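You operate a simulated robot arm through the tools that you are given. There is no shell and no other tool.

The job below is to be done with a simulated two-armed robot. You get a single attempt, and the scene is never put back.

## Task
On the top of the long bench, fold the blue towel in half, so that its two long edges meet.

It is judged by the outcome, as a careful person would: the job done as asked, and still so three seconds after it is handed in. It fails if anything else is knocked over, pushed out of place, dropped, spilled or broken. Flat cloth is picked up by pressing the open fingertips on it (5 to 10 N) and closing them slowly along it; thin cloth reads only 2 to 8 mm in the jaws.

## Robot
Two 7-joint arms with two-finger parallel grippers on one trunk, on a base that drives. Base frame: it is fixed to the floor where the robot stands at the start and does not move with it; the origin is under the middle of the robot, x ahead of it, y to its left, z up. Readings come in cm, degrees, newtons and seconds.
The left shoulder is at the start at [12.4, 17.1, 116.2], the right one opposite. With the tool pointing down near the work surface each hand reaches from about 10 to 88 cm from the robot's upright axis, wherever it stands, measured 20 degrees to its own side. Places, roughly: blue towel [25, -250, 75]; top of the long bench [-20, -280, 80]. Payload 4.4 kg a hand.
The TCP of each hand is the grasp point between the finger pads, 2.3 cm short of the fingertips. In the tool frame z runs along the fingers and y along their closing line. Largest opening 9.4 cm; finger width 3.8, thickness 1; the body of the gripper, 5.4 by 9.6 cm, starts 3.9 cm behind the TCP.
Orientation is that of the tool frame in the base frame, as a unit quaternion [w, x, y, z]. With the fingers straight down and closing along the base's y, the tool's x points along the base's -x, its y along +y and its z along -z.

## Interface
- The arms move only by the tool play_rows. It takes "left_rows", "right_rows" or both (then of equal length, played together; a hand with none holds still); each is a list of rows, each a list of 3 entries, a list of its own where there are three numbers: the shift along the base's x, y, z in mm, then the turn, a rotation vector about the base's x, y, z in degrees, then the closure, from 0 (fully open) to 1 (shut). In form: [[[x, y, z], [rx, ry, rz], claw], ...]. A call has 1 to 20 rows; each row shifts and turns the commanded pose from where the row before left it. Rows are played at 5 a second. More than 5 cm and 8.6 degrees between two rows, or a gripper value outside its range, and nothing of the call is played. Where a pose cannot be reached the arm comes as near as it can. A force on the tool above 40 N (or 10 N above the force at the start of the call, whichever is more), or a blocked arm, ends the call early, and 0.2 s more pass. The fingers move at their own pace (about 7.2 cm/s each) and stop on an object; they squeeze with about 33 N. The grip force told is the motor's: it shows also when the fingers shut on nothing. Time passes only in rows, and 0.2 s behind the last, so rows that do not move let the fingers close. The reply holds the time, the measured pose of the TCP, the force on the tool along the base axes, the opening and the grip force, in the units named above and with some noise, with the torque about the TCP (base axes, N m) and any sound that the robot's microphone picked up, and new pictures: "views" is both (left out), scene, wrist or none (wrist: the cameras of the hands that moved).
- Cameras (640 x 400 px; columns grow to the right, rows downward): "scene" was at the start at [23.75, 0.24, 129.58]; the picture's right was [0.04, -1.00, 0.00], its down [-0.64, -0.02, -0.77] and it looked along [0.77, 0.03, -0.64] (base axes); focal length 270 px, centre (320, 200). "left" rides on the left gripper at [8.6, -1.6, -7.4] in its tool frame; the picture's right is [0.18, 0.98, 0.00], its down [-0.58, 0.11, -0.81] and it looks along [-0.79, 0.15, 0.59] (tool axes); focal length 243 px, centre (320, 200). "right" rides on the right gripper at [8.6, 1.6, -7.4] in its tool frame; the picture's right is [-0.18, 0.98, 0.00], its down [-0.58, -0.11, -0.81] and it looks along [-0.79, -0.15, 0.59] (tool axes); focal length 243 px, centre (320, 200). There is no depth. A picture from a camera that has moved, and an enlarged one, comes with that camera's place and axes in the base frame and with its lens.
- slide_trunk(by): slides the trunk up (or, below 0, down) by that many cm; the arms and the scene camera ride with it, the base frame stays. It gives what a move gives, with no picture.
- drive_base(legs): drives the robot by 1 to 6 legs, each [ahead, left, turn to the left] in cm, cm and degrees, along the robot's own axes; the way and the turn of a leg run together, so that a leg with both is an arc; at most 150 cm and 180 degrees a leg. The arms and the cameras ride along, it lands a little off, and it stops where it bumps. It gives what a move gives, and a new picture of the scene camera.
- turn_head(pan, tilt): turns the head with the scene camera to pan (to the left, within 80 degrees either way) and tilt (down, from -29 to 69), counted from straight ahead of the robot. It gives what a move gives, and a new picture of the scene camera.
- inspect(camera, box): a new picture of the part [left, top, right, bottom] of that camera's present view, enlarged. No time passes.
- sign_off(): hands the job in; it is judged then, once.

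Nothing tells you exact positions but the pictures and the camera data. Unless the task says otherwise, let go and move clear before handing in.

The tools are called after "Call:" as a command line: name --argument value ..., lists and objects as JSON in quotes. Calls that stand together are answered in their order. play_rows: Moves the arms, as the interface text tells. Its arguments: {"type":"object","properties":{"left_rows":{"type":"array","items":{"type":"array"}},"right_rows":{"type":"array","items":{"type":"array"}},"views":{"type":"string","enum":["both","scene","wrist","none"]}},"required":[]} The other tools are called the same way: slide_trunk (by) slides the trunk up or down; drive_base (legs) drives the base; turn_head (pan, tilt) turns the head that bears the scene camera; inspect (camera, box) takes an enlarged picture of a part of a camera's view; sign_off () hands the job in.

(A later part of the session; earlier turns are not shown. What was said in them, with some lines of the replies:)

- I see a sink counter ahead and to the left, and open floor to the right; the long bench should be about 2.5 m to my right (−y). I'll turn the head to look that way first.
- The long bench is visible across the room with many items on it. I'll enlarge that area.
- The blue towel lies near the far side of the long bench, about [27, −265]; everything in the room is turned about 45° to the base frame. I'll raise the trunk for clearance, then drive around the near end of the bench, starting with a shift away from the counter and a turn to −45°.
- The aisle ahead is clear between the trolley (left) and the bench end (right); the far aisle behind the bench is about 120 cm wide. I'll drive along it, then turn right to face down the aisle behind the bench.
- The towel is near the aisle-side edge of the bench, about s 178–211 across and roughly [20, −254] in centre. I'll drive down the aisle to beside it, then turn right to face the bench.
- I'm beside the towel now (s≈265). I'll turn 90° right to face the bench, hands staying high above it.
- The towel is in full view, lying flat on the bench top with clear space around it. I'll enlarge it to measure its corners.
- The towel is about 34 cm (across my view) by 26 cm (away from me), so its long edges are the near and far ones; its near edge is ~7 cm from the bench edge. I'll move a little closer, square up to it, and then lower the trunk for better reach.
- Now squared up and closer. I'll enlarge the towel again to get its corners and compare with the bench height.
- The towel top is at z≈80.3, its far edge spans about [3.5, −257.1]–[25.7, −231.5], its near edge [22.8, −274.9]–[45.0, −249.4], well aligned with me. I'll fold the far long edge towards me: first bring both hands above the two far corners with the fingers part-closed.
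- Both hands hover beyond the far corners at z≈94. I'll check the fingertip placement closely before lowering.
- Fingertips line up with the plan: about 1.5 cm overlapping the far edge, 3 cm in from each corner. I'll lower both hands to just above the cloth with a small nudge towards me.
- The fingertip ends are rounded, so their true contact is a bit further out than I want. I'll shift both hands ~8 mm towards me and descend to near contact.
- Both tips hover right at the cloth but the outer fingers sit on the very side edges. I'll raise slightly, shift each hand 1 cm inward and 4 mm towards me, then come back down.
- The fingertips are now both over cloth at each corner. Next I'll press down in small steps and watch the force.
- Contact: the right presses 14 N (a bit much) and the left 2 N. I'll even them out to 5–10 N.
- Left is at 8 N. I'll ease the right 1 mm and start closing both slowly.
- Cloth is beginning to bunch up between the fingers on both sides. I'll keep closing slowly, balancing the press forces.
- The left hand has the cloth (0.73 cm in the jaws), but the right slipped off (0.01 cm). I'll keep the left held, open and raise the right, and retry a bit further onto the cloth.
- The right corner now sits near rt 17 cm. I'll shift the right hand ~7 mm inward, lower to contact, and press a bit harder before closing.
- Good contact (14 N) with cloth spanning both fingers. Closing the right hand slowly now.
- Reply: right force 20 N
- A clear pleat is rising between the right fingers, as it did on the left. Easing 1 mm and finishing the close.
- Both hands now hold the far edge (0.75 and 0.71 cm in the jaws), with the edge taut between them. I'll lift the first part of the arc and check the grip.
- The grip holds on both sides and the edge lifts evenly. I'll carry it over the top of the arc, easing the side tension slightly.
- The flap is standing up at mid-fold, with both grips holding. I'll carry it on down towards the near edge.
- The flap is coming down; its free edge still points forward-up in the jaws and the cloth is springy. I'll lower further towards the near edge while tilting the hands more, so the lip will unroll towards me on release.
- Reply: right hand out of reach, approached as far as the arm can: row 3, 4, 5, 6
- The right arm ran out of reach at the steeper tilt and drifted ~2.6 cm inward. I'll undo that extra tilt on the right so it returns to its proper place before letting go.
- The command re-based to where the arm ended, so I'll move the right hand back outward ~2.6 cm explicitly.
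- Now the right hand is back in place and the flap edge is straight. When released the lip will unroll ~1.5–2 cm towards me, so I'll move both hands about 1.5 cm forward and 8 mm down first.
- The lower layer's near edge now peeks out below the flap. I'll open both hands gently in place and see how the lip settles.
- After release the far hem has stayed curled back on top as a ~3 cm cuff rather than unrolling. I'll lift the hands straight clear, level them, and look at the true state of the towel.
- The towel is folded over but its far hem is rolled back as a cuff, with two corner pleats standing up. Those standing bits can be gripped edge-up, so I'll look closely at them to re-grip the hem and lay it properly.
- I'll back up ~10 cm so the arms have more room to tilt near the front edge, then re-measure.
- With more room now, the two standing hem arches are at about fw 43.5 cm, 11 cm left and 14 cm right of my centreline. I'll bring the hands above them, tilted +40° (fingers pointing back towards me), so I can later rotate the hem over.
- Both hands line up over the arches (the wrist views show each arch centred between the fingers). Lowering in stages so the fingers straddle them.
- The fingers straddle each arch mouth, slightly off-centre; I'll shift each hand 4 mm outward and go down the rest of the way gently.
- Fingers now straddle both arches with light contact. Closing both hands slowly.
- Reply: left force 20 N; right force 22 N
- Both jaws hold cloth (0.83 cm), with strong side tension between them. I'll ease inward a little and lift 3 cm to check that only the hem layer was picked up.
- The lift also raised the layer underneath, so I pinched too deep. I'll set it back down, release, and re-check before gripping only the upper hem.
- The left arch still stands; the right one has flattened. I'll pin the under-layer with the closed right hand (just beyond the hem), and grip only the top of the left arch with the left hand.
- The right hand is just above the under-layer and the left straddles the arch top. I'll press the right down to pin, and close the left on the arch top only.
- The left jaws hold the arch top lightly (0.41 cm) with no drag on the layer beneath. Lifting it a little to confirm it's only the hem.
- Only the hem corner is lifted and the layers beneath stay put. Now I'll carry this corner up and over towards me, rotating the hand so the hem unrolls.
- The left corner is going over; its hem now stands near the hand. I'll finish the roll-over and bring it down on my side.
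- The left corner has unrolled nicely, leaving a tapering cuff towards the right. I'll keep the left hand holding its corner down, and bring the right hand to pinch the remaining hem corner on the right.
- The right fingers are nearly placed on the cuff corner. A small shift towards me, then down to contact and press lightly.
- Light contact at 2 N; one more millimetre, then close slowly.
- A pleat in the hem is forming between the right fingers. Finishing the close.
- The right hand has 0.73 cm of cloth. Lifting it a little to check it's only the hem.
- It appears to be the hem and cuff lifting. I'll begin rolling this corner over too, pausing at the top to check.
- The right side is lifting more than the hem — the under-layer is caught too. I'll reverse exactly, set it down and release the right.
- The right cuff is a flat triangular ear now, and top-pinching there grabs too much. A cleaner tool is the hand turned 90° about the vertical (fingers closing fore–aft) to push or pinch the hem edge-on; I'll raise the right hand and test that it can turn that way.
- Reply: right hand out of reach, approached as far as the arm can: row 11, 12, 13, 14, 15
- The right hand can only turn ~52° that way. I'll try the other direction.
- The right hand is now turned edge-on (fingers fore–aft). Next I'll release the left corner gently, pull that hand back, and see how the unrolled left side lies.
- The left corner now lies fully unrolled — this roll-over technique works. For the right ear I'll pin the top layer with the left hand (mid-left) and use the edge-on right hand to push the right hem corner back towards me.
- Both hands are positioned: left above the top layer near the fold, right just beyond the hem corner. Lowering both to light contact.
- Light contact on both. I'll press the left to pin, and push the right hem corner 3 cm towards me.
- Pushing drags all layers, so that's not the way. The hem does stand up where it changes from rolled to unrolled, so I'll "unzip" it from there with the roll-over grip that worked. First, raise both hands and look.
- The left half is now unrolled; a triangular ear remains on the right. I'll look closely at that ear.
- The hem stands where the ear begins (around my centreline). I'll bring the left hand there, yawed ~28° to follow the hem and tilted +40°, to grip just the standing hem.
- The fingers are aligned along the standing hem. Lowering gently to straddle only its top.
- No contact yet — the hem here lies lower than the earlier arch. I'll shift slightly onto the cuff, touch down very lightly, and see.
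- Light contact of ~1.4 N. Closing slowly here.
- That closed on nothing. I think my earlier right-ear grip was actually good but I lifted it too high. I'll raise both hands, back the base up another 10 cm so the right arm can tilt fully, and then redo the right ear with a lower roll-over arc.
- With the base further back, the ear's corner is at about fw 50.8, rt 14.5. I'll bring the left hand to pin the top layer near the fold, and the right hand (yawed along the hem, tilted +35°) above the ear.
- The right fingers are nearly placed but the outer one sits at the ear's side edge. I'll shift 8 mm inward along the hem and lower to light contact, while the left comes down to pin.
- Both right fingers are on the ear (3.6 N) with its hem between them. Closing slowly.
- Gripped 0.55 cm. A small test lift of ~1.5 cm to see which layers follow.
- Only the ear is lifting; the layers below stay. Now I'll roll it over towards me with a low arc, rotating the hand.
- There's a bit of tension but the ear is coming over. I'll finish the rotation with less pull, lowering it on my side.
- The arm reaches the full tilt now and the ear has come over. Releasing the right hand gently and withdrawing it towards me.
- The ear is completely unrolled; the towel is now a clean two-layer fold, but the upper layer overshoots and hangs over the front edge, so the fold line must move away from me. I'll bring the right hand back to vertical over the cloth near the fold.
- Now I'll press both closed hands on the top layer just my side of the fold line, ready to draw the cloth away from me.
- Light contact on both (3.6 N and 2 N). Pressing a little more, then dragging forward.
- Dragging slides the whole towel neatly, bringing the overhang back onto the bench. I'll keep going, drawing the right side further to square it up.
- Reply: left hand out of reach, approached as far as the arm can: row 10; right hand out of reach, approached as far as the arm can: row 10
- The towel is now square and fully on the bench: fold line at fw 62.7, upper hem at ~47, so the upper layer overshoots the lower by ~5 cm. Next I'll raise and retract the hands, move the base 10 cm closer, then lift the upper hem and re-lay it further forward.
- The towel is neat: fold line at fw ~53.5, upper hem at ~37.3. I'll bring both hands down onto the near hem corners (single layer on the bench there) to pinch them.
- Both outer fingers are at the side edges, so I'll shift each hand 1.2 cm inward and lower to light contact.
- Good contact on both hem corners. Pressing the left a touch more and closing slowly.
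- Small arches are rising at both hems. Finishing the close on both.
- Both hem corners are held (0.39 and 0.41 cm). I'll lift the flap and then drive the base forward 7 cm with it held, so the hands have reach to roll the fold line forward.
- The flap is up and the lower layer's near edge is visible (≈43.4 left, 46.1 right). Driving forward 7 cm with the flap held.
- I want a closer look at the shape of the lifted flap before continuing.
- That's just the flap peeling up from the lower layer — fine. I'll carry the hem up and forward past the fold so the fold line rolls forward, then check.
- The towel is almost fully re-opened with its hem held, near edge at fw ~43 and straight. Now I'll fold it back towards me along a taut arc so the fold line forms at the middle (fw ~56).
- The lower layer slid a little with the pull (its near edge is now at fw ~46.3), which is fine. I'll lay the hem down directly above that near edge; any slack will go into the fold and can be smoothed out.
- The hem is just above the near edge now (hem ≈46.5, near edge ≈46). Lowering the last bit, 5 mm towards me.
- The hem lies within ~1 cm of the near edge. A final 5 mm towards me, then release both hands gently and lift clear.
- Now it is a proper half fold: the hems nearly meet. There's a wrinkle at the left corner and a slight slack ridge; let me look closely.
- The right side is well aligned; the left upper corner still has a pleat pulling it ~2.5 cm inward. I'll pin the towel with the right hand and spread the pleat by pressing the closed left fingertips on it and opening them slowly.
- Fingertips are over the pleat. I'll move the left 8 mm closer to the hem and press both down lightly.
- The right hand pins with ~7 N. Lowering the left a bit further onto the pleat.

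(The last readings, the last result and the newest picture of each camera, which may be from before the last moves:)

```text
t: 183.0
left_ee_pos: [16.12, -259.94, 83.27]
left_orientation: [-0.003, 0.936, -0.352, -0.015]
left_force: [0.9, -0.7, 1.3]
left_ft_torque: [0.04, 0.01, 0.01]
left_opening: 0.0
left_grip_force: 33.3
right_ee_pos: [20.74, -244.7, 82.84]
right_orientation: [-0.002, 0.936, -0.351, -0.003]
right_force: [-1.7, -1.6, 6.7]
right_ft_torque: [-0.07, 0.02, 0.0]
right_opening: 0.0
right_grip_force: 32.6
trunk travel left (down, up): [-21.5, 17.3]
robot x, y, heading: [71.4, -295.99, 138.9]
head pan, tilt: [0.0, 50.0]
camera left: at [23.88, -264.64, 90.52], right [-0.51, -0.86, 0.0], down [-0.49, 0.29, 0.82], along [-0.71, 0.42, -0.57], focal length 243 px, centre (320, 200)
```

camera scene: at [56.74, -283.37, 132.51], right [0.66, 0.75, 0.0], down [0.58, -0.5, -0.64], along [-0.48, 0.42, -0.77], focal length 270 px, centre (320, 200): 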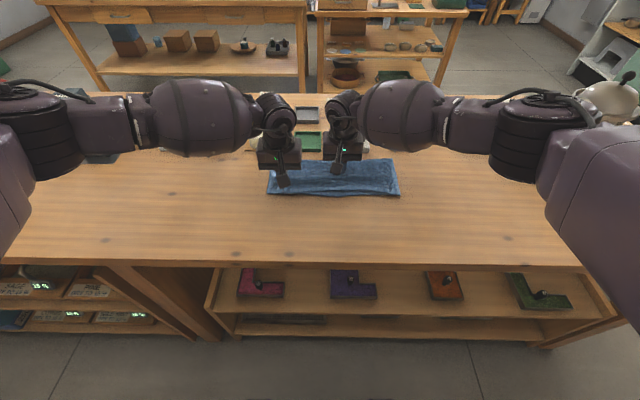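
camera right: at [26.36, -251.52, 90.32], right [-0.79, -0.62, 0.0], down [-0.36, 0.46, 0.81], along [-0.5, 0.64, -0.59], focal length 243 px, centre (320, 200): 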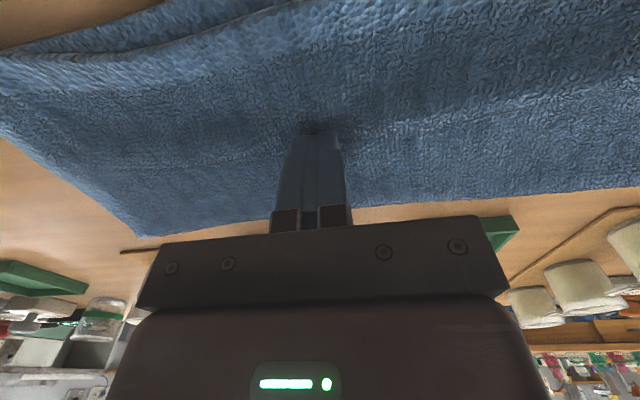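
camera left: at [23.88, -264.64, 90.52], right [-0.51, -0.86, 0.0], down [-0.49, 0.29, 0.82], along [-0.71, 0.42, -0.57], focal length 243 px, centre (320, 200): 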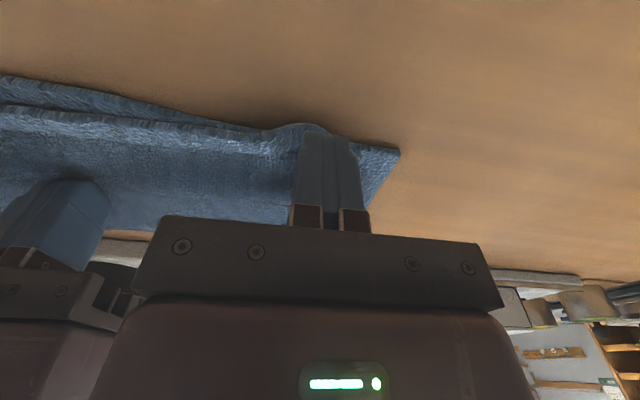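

Light contact at 1.3 N. One millimetre more and then open slowly to spread the pleat.

Call:
play_rows --left_rows '[[[0, 0, -1.5], [0, 0, 0], 1.0], [[0, 0, 0], [0, 0, 0], 0.96], [[0, 0, 0], [0, 0, 0], 0.92], [[0, 0, 0], [0, 0, 0], 0.88], [[0, 0, 0], [0, 0, 0], 0.84], [[0, 0, 0], [0, 0, 0], 0.8], [[0, 0, 0], [0, 0, 0], 0.76], [[0, 0, 0], [0, 0, 0], 0.72], [[0, 0, 0], [0, 0, 0], 0.68], [[0, 0, 0], [0, 0, 0], 0.64]]'

Call:
inspect --camera "scene" --box '[240, 120, 400, 220]'

```text
t: 185.2
left_ee_pos: [16.19, -260.01, 83.15]
left_orientation: [-0.004, 0.936, -0.352, -0.014]
left_force: [-0.9, 0.0, 0.9]
left_ft_torque: [0.03, -0.02, 0.04]
left_opening: 3.31
left_grip_force: 0.0
right_ee_pos: [20.79, -244.75, 82.82]
right_orientation: [-0.001, 0.936, -0.352, -0.003]
right_force: [-2.1, -0.6, 6.9]
right_ft_torque: [-0.01, 0.01, 0.02]
right_opening: 0.03
right_grip_force: 32.8
trunk travel left (down, up): [-21.5, 17.3]
robot x, y, heading: [71.4, -296.15, 139.0]
head pan, tilt: [0.0, 50.0]
camera scene: at [56.81, -283.46, 132.53], right [0.66, 0.75, 0.0], down [0.58, -0.5, -0.64], along [-0.49, 0.42, -0.77], focal length 270 px, centre (320, 200)
camera left: at [23.85, -264.66, 90.38], right [-0.51, -0.86, 0.0], down [-0.49, 0.29, 0.82], along [-0.71, 0.42, -0.57], focal length 243 px, centre (320, 200)
```

scene: 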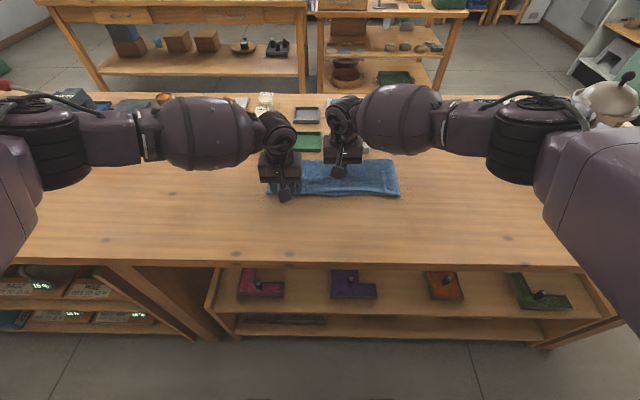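
left: 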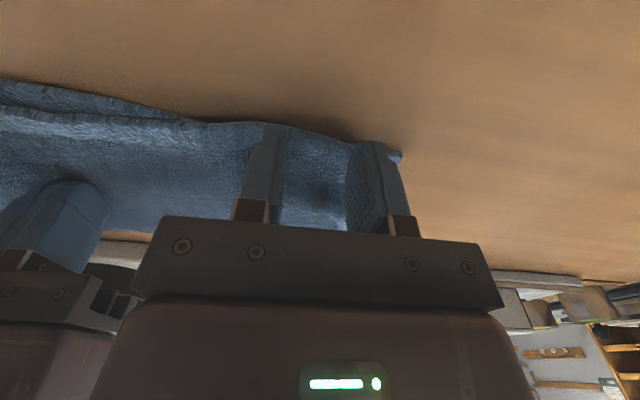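

```text
4.00 times, centred on (320, 170) of scene
camera zoom: at [56.81, -283.46, 132.53], right [0.66, 0.75, 0.0], down [0.58, -0.5, -0.64], along [-0.49, 0.42, -0.77], focal length 1081 px, centre (320, 320)
```

zoom: 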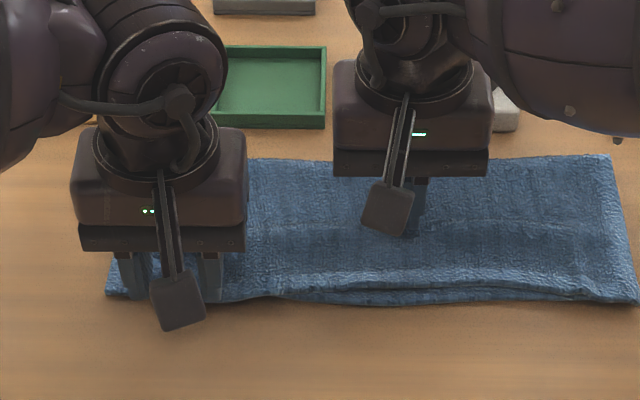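

The pleat seems to have spread out smoothly. Lifting the left hand away to look.

Call:
play_rows --left_rows '[[[0, 0, 10], [0, 0, 0], 0.64], [[0, 0, 25], [0, 0, 0], 0.64], [[-10, -12, 30], [0, 0, 0], 0.64], [[-25, -29, 20], [0, 0, 0], 0.64], [[-25, -29, 0], [0, 0, 0], 0.64], [[-15, -17, 0], [0, 0, 0], 0.64]]' --views "scene"

Call:
inspect --camera "scene" --box '[255, 150, 335, 200]'

```text
t: 186.6
left_ee_pos: [8.54, -268.71, 91.43]
left_orientation: [-0.003, 0.936, -0.352, -0.014]
left_force: [-0.2, -0.2, 0.3]
left_ft_torque: [0.01, 0.02, 0.01]
left_opening: 3.36
left_grip_force: 0.1
right_ee_pos: [20.91, -244.67, 82.94]
right_orientation: [-0.001, 0.937, -0.35, -0.004]
right_force: [-0.8, -0.8, 8.2]
right_ft_torque: [-0.02, 0.0, 0.0]
right_opening: 0.02
right_grip_force: 32.8
trunk travel left (down, up): [-21.5, 17.3]
robot x, y, heading: [71.27, -295.96, 138.9]
head pan, tilt: [0.0, 50.0]
camera scene: at [56.79, -283.47, 132.53], right [0.66, 0.75, 0.0], down [0.58, -0.5, -0.64], along [-0.49, 0.42, -0.77], focal length 270 px, centre (320, 200)
```

scene: 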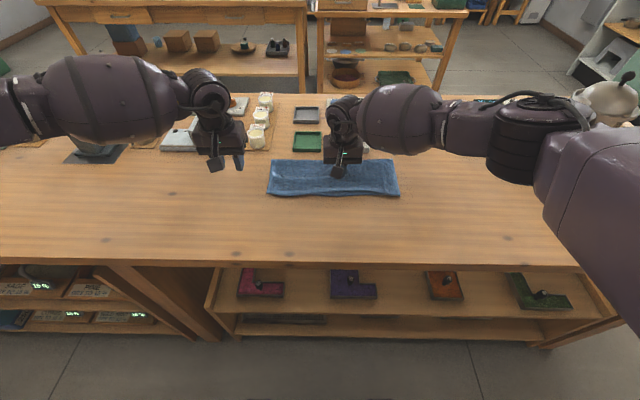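

```text
8.00 times, centred on (295, 175) of scene
camera zoom: at [56.79, -283.47, 132.53], right [0.66, 0.75, 0.0], down [0.58, -0.5, -0.64], along [-0.49, 0.42, -0.77], focal length 2162 px, centre (520, 400)
```

zoom: 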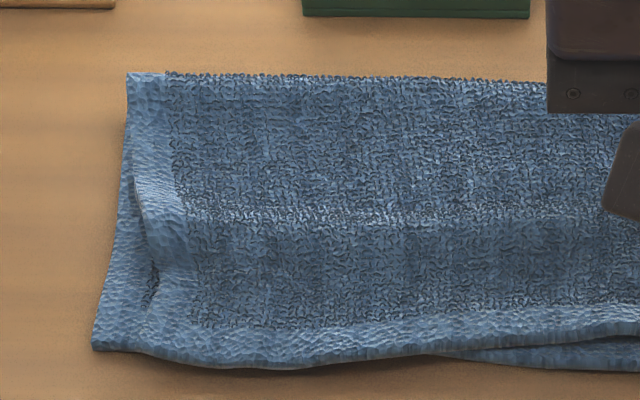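

The left corner is now neat. I'll raise the right hand too and check the whole towel.

Call:
play_rows --left_rows '[[[0, 0, 0], [0, 0, 0], 0.64], [[0, 0, 0], [0, 0, 0], 0.64], [[-10, -12, 0], [0, 0, 0], 0.64], [[-10, -12, 0], [0, 0, 0], 0.64], [[0, 0, 0], [0, 0, 0], 0.64], [[0, 0, 0], [0, 0, 0], 0.64]]' --right_rows '[[[0, 0, 15], [0, 0, 0], 1.0], [[0, 0, 30], [0, 0, 0], 1.0], [[20, 23, 30], [0, 0, 0], 1.0], [[28, 32, 20], [0, 0, 0], 1.0], [[28, 32, 0], [0, 0, 0], 1.0], [[28, 32, 0], [0, 0, 0], 1.0]]' --views "scene"

Call:
inspect --camera "scene" --box '[250, 130, 410, 230]'

Call:
inspect --camera "scene" --box '[330, 150, 410, 200]'

```text
t: 188.0
left_ee_pos: [6.74, -271.0, 91.32]
left_orientation: [-0.004, 0.936, -0.352, -0.014]
left_force: [0.0, -0.7, -0.3]
left_ft_torque: [0.01, 0.02, 0.02]
left_opening: 3.36
left_grip_force: 0.1
right_ee_pos: [31.43, -232.67, 92.49]
right_orientation: [0.001, 0.936, -0.351, -0.003]
right_force: [0.1, 0.0, 1.1]
right_ft_torque: [0.03, -0.02, 0.02]
right_opening: 0.05
right_grip_force: 32.9
trunk travel left (down, up): [-21.5, 17.3]
robot x, y, heading: [71.47, -296.05, 139.0]
head pan, tilt: [0.0, 50.0]
camera scene: at [56.84, -283.37, 132.53], right [0.66, 0.75, 0.0], down [0.58, -0.5, -0.64], along [-0.49, 0.42, -0.77], focal length 270 px, centre (320, 200)
```

scene: 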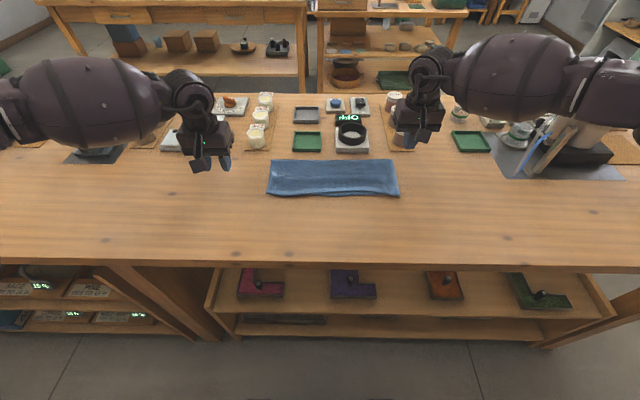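

```text
4.00 times, centred on (330, 180) of scene
camera zoom: at [56.84, -283.37, 132.53], right [0.66, 0.75, 0.0], down [0.58, -0.5, -0.64], along [-0.49, 0.42, -0.77], focal length 1081 px, centre (280, 280)
```

zoom: 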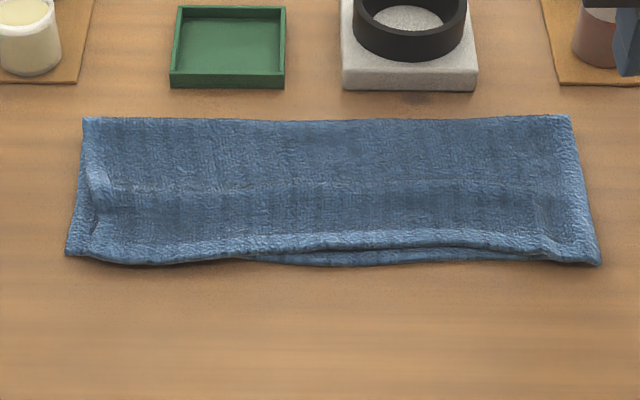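

```text
8.00 times, centred on (370, 175) of scene
camera zoom: at [56.84, -283.37, 132.53], right [0.66, 0.75, 0.0], down [0.58, -0.5, -0.64], along [-0.49, 0.42, -0.77], focal length 2162 px, centre (-80, 400)
```

zoom: 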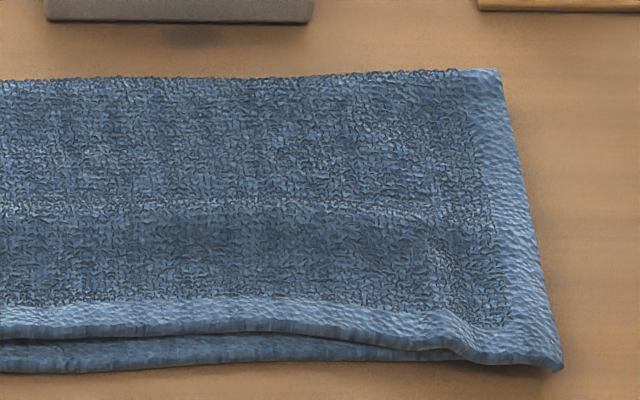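

The fold is good: edges meet within ~1 cm everywhere (largest gap ~0.9 cm mid-right), and nothing else was disturbed. I'll gently take up the small slack ridge: pin near the fold with the left hand and draw the middle of the upper hem ~1 cm towards me with the right.

Call:
play_rows --left_rows '[[[5, 31, 4], [0, 0, 0], 1.0], [[5, 31, 4], [0, 0, 0], 1.0], [[5, 31, 0], [0, 0, 0], 1.0], [[5, 31, 0], [0, 0, 0], 1.0], [[5, 31, 0], [0, 0, 0], 1.0], [[5, 31, 0], [0, 0, 0], 1.0], [[0, 0, -25], [0, 0, 0], 1.0], [[0, 0, -25], [0, 0, 0], 1.0], [[0, 0, -25], [0, 0, 0], 1.0], [[0, 0, -8], [0, 0, 0], 1.0]]' --right_rows '[[[-11.6, -25.7, 0], [0, 0, 0], 1.0], [[-11.6, -25.7, 0], [0, 0, 0], 1.0], [[-11.6, -25.7, 0], [0, 0, 0], 1.0], [[-11.6, -25.7, 0], [0, 0, 0], 1.0], [[-11.6, -25.7, 0], [0, 0, 0], 1.0], [[-11.8, -25.5, 0], [0, 0, 0], 1.0], [[0, 0, -25], [0, 0, 0], 1.0], [[0, 0, -25], [0, 0, 0], 1.0], [[0, 0, -20], [0, 0, 0], 1.0], [[0, 0, -10], [0, 0, 0], 1.0]]'

Call:
inspect --camera "scene" --box '[250, 130, 410, 230]'

```text
t: 190.2
left_ee_pos: [9.62, -252.43, 84.22]
left_orientation: [-0.003, 0.936, -0.352, -0.014]
left_force: [-0.4, -0.4, -0.8]
left_ft_torque: [0.01, -0.03, 0.03]
left_opening: 0.0
left_grip_force: 33.2
right_ee_pos: [24.3, -248.09, 84.27]
right_orientation: [-0.001, 0.936, -0.351, -0.002]
right_force: [0.1, 0.3, -0.1]
right_ft_torque: [0.0, 0.0, 0.02]
right_opening: 0.0
right_grip_force: 33.0
trunk travel left (down, up): [-21.5, 17.3]
robot x, y, heading: [71.2, -295.75, 138.8]
head pan, tilt: [0.0, 50.0]
camera scene: at [56.78, -283.41, 132.53], right [0.66, 0.75, 0.0], down [0.58, -0.5, -0.64], along [-0.49, 0.42, -0.77], focal length 270 px, centre (320, 200)
camera right: at [29.81, -254.95, 91.71], right [-0.78, -0.62, 0.0], down [-0.36, 0.46, 0.81], along [-0.5, 0.63, -0.59], focal length 243 px, centre (320, 200)
camera left: at [17.43, -257.11, 91.54], right [-0.51, -0.86, 0.0], down [-0.49, 0.29, 0.82], along [-0.71, 0.42, -0.57], focal length 243 px, centre (320, 200)
```

scene: 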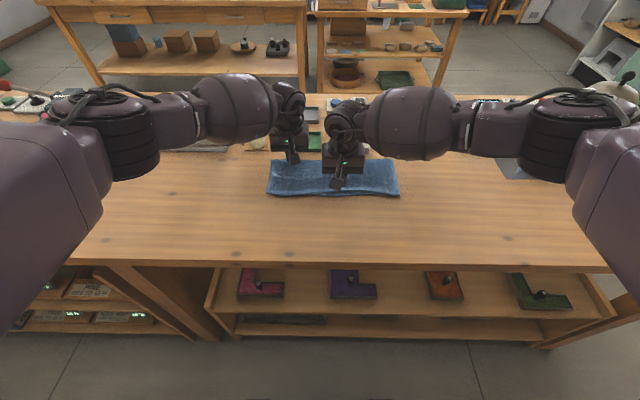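
right: 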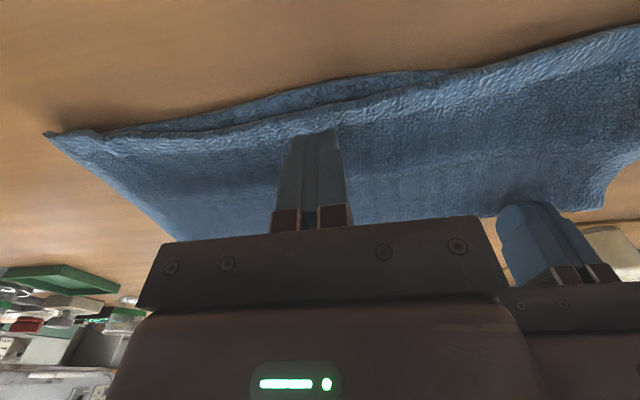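
left: 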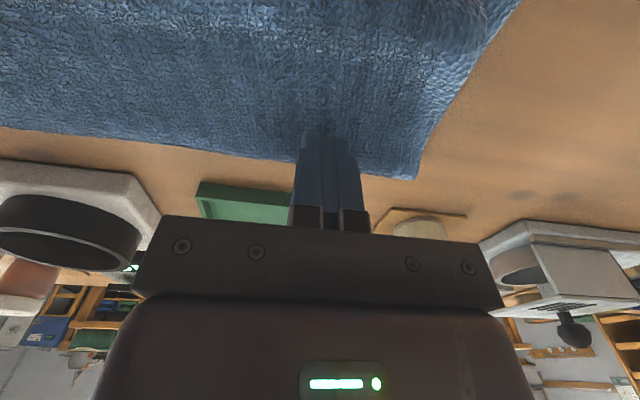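

```text
4.00 times, centred on (330, 180) of scene
camera zoom: at [56.78, -283.41, 132.53], right [0.66, 0.75, 0.0], down [0.58, -0.5, -0.64], along [-0.49, 0.42, -0.77], focal length 1081 px, centre (280, 280)
```

zoom: 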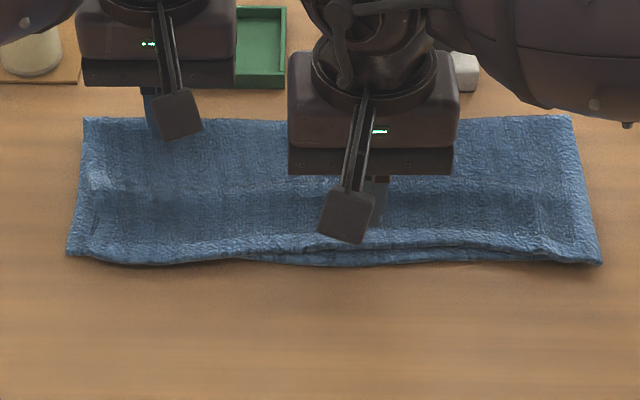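

Both hands are in place. Pressing down: left to pin (~6 N), right lightly (~3 N).

Call:
play_rows --left_rows '[[[0, 0, -6], [0, 0, 0], 1.0], [[0, 0, -4], [0, 0, 0], 1.0], [[0, 0, -2], [0, 0, 0], 1.0], [[0, 0, -1], [0, 0, 0], 1.0], [[0, 0, 0], [0, 0, 0], 1.0]]' --right_rows '[[[0, 0, -6], [0, 0, 0], 1.0], [[0, 0, -3], [0, 0, 0], 1.0], [[0, 0, -2], [0, 0, 0], 1.0], [[0, 0, -1], [0, 0, 0], 1.0], [[0, 0, 0], [0, 0, 0], 1.0]]' --views "none"

```text
t: 191.4
left_ee_pos: [9.81, -252.49, 82.94]
left_orientation: [-0.004, 0.936, -0.352, -0.014]
left_force: [-2.2, 1.1, 7.9]
left_ft_torque: [-0.02, 0.02, -0.01]
left_opening: 0.0
left_grip_force: 33.0
right_ee_pos: [24.28, -248.11, 83.25]
right_orientation: [-0.001, 0.936, -0.351, -0.004]
right_force: [-0.3, 0.2, 0.6]
right_ft_torque: [0.01, 0.0, 0.01]
right_opening: 0.03
right_grip_force: 33.1
trunk travel left (down, up): [-21.5, 17.3]
robot x, y, heading: [71.38, -295.89, 139.0]
head pan, tilt: [0.0, 50.0]
```

The left pins at 8 N, the right barely touches. I'll add a touch of pressure and draw the hem ~1 cm towards me.

Call:
play_rows --right_rows '[[[0, 0, -2], [0, 0, 0], 1.0], [[0, 0, -0.5], [0, 0, 0], 1.0], [[1.5, -1.3, 0], [0, 0, 0], 1.0], [[1.5, -1.3, 0], [0, 0, 0], 1.0], [[1.5, -1.3, 0], [0, 0, 0], 1.0], [[1.5, -1.3, 0], [0, 0, 0], 1.0], [[1.5, -1.3, 0], [0, 0, 0], 1.0], [[0, 0, 0], [0, 0, 0], 1.0]]'

Call:
inspect --camera "scene" --box '[250, 130, 410, 230]'

```text
t: 193.2
left_ee_pos: [9.62, -252.44, 82.89]
left_orientation: [-0.003, 0.936, -0.352, -0.015]
left_force: [-2.6, 1.5, 11.4]
left_ft_torque: [-0.02, -0.02, -0.02]
left_opening: 0.0
left_grip_force: 33.2
right_ee_pos: [25.01, -248.72, 83.07]
right_orientation: [-0.002, 0.936, -0.351, -0.004]
right_force: [-1.5, 1.1, 3.7]
right_ft_torque: [0.02, 0.04, -0.05]
right_opening: 0.0
right_grip_force: 33.6
trunk travel left (down, up): [-21.5, 17.3]
robot x, y, heading: [71.43, -296.27, 139.1]
head pan, tilt: [0.0, 50.0]
camera scene: at [56.84, -283.46, 132.54], right [0.66, 0.75, 0.0], down [0.58, -0.5, -0.64], along [-0.49, 0.42, -0.77], focal length 270 px, centre (320, 200)
camera right: at [30.59, -255.56, 90.4], right [-0.79, -0.62, 0.0], down [-0.36, 0.46, 0.81], along [-0.5, 0.64, -0.59], focal length 243 px, centre (320, 200)
```

scene: 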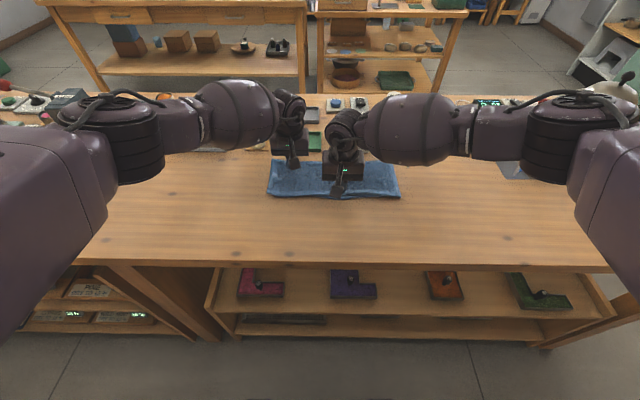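
right: 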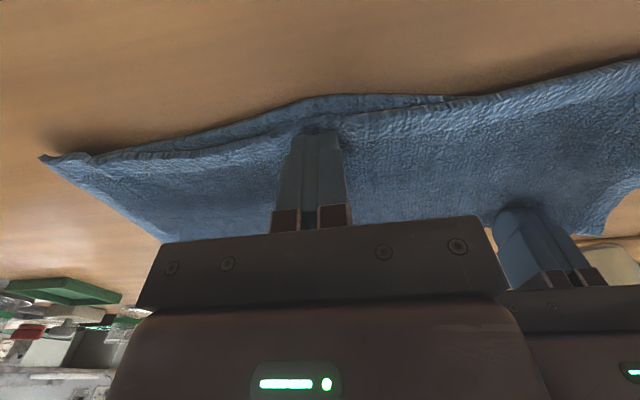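

```text
4.00 times, centred on (330, 180) of scene
camera zoom: at [56.84, -283.46, 132.54], right [0.66, 0.75, 0.0], down [0.58, -0.5, -0.64], along [-0.49, 0.42, -0.77], focal length 1081 px, centre (280, 280)
```

zoom: 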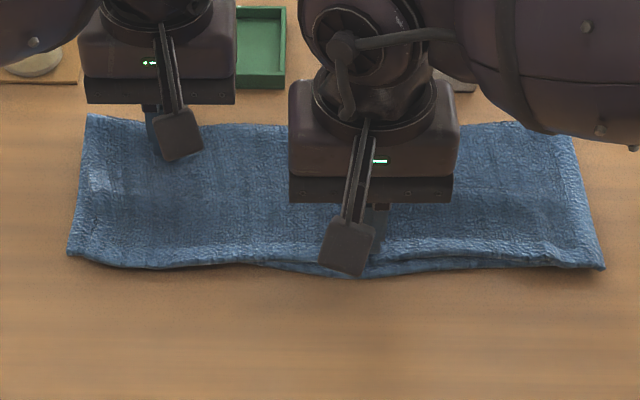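

Both layers moved slightly together there, so there's no more to gain this way. I'll lift both hands clear and inspect the result.

Call:
play_rows --left_rows '[[[0, 0, 15], [0, 0, 0], 1.0], [[0, 0, 30], [0, 0, 0], 1.0], [[0, 0, 30], [0, 0, 0], 1.0], [[-13, -25, 20], [0, 0, 0], 1.0], [[-13, -30, 0], [0, 0, 0], 1.0], [[-13, -30, 0], [0, 0, 0], 1.0], [[-10, -30, 0], [0, 0, 0], 1.0]]' --right_rows '[[[0, 0, 15], [0, 0, 0], 1.0], [[0, 0, 30], [0, 0, 0], 1.0], [[0, 0, 30], [0, 0, 0], 1.0], [[20, 23, 20], [0, 0, 0], 1.0], [[28, 30, 0], [0, 0, 0], 1.0], [[28, 30, 0], [0, 0, 0], 1.0], [[28, 30, 0], [0, 0, 0], 1.0]]' --views "scene"

Call:
inspect --camera "scene" --box '[250, 130, 410, 230]'

```text
t: 194.8
left_ee_pos: [4.93, -263.91, 92.58]
left_orientation: [-0.003, 0.936, -0.352, -0.014]
left_force: [0.1, -0.9, -0.9]
left_ft_torque: [0.01, -0.01, 0.01]
left_opening: 0.0
left_grip_force: 32.7
right_ee_pos: [35.6, -237.4, 92.58]
right_orientation: [-0.001, 0.936, -0.351, -0.003]
right_force: [-0.3, -1.1, 0.0]
right_ft_torque: [-0.03, 0.0, 0.02]
right_opening: 0.0
right_grip_force: 32.9
trunk travel left (down, up): [-21.5, 17.3]
robot x, y, heading: [71.37, -295.63, 138.9]
head pan, tilt: [0.0, 50.0]
camera scene: at [56.82, -283.42, 132.53], right [0.66, 0.75, 0.0], down [0.58, -0.5, -0.64], along [-0.49, 0.42, -0.77], focal length 270 px, centre (320, 200)
```

scene: 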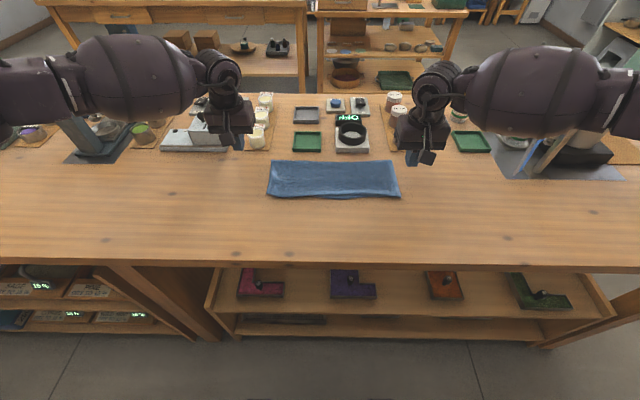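

```text
4.00 times, centred on (330, 180) of scene
camera zoom: at [56.82, -283.42, 132.53], right [0.66, 0.75, 0.0], down [0.58, -0.5, -0.64], along [-0.49, 0.42, -0.77], focal length 1081 px, centre (280, 280)
```

zoom: 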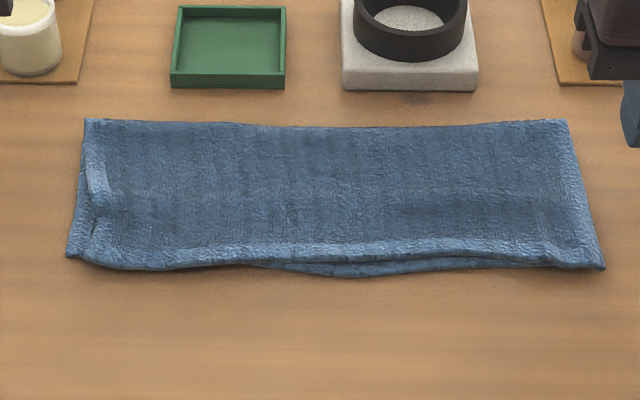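

The fold is clean: both long edges meet within about 0.7 cm, the ridge has flattened, and nothing else has moved. I'll raise the hands and back the robot away from the bench before handing in.

Call:
play_rows --left_rows '[[[0, 0, 25], [0, 0, 0], 0.8], [[0, 0, 25], [0, 0, 0], 0.8], [[0, 0, 25], [0, 0, 0], 0.8], [[0, 0, 15], [0, 0, 0], 0.8]]' --right_rows '[[[0, 0, 25], [0, 0, 0], 0.8], [[0, 0, 25], [0, 0, 0], 0.8], [[0, 0, 25], [0, 0, 0], 0.8], [[0, 0, 15], [0, 0, 0], 0.8]]' --views "none"

Call:
drive_base --legs '[[-16, 0, 0]]'

Call:
turn_head --pan 0 --tilt 42

Call:
inspect --camera "scene" --box '[160, 80, 500, 240]'

```text
t: 195.8
left_ee_pos: [4.81, -264.03, 101.51]
left_orientation: [-0.003, 0.936, -0.352, -0.013]
left_force: [0.3, -0.4, -0.4]
left_ft_torque: [0.0, -0.03, 0.02]
left_opening: 1.88
left_grip_force: 0.1
right_ee_pos: [35.42, -237.43, 101.45]
right_orientation: [0.0, 0.936, -0.352, -0.003]
right_force: [0.2, 0.0, 0.2]
right_ft_torque: [-0.01, -0.03, -0.01]
right_opening: 1.87
right_grip_force: 0.1
trunk travel left (down, up): [-21.5, 17.3]
robot x, y, heading: [71.21, -296.09, 139.2]
head pan, tilt: [0.0, 50.0]
```

```text
t: 197.2
left_ee_pos: [17.13, -274.9, 101.49]
left_orientation: [-0.003, 0.936, -0.351, -0.014]
left_force: [-0.3, 0.7, 0.9]
left_ft_torque: [-0.03, 0.03, 0.02]
left_opening: 1.89
left_grip_force: 0.0
right_ee_pos: [47.82, -248.34, 101.44]
right_orientation: [-0.001, 0.937, -0.35, -0.002]
right_force: [0.5, -0.5, -0.2]
right_ft_torque: [0.0, -0.01, -0.01]
right_opening: 1.87
right_grip_force: 0.1
trunk travel left (down, up): [-21.5, 17.3]
robot x, y, heading: [83.46, -306.88, 139.2]
head pan, tilt: [0.0, 50.0]
camera scene: at [69.24, -294.26, 132.53], right [0.66, 0.76, 0.0], down [0.58, -0.5, -0.64], along [-0.49, 0.42, -0.77], focal length 270 px, centre (320, 200)
```

scene: 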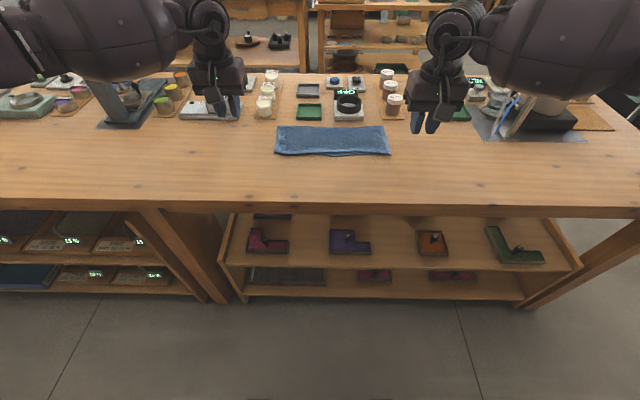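

```text
t: 197.9
left_ee_pos: [17.23, -274.78, 101.42]
left_orientation: [-0.003, 0.936, -0.351, -0.014]
left_force: [-0.2, 0.0, 0.4]
left_ft_torque: [0.03, 0.03, 0.03]
left_opening: 1.88
left_grip_force: 0.0
right_ee_pos: [47.68, -248.1, 101.37]
right_orientation: [-0.001, 0.937, -0.351, -0.003]
right_force: [1.0, -0.5, 0.3]
right_ft_torque: [0.0, 0.0, 0.03]
right_opening: 1.86
right_grip_force: 0.1
trunk travel left (down, up): [-21.5, 17.3]
robot x, y, heading: [84.18, -307.03, 139.1]
head pan, tilt: [0.0, 42.0]
camera scene: at [68.67, -293.77, 133.64], right [0.66, 0.76, 0.0], down [0.51, -0.44, -0.74], along [-0.56, 0.49, -0.67], focal length 270 px, centre (320, 200)
```

scene: 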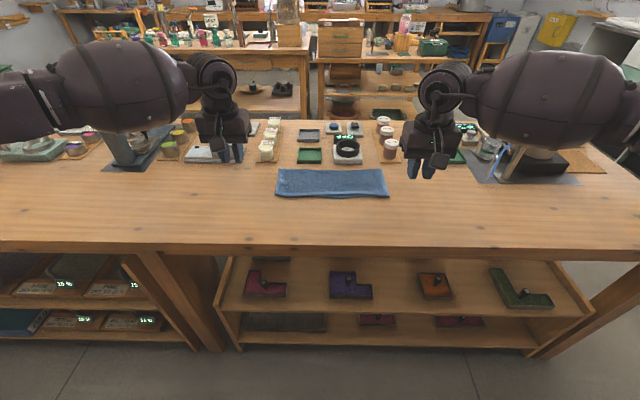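

```text
1.88 times, centred on (330, 160) of scene
camera zoom: at [68.67, -293.77, 133.64], right [0.66, 0.76, 0.0], down [0.51, -0.44, -0.74], along [-0.56, 0.49, -0.67], focal length 509 px, centre (301, 275)
```

zoom: 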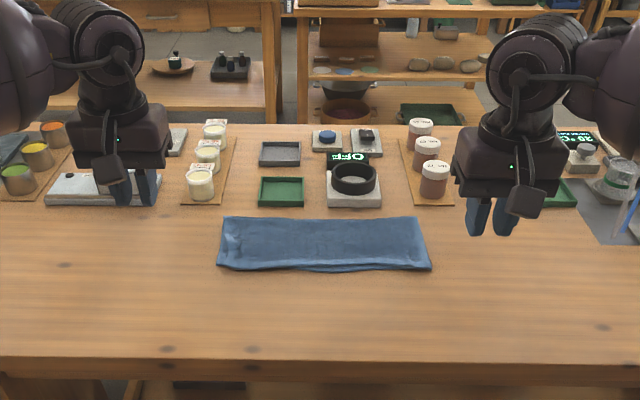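

Everything on the bench stands as before, and the towel lies folded lengthwise. One last close look before handing in.

Call:
inspect --camera "scene" --box '[265, 155, 400, 210]'

```text
4.74 times, centred on (332, 182) of scene
camera zoom: at [68.67, -293.77, 133.64], right [0.66, 0.76, 0.0], down [0.51, -0.44, -0.74], along [-0.56, 0.49, -0.67], focal length 1281 px, centre (261, 283)
```

zoom: 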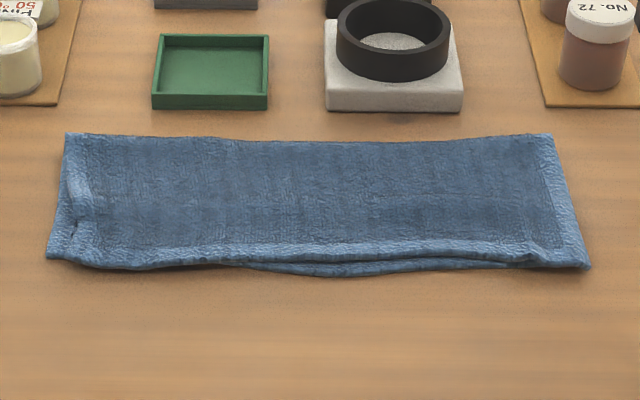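

The blue towel is folded in half with its two long edges meeting to within about a centimetre, lying flat on the bench; the hands are clear and nothing else was disturbed. Handing in.

Call:
sign_off

```text
The job is handed in.
```

The blue towel is folded in half on top of the long bench. Its two long edges meet to within about 1 cm; the widest gap, near the middle, is about 0.7 cm.

It took several tries to get the upper edge to lie flat. During that work the towel slid a few centimetres from where it started. It now lies fully on the bench, roughly 4 cm from the nearest item.

I let go and backed the robot away before handing in. In the last pictures, everything else on the bench looked as it did before.
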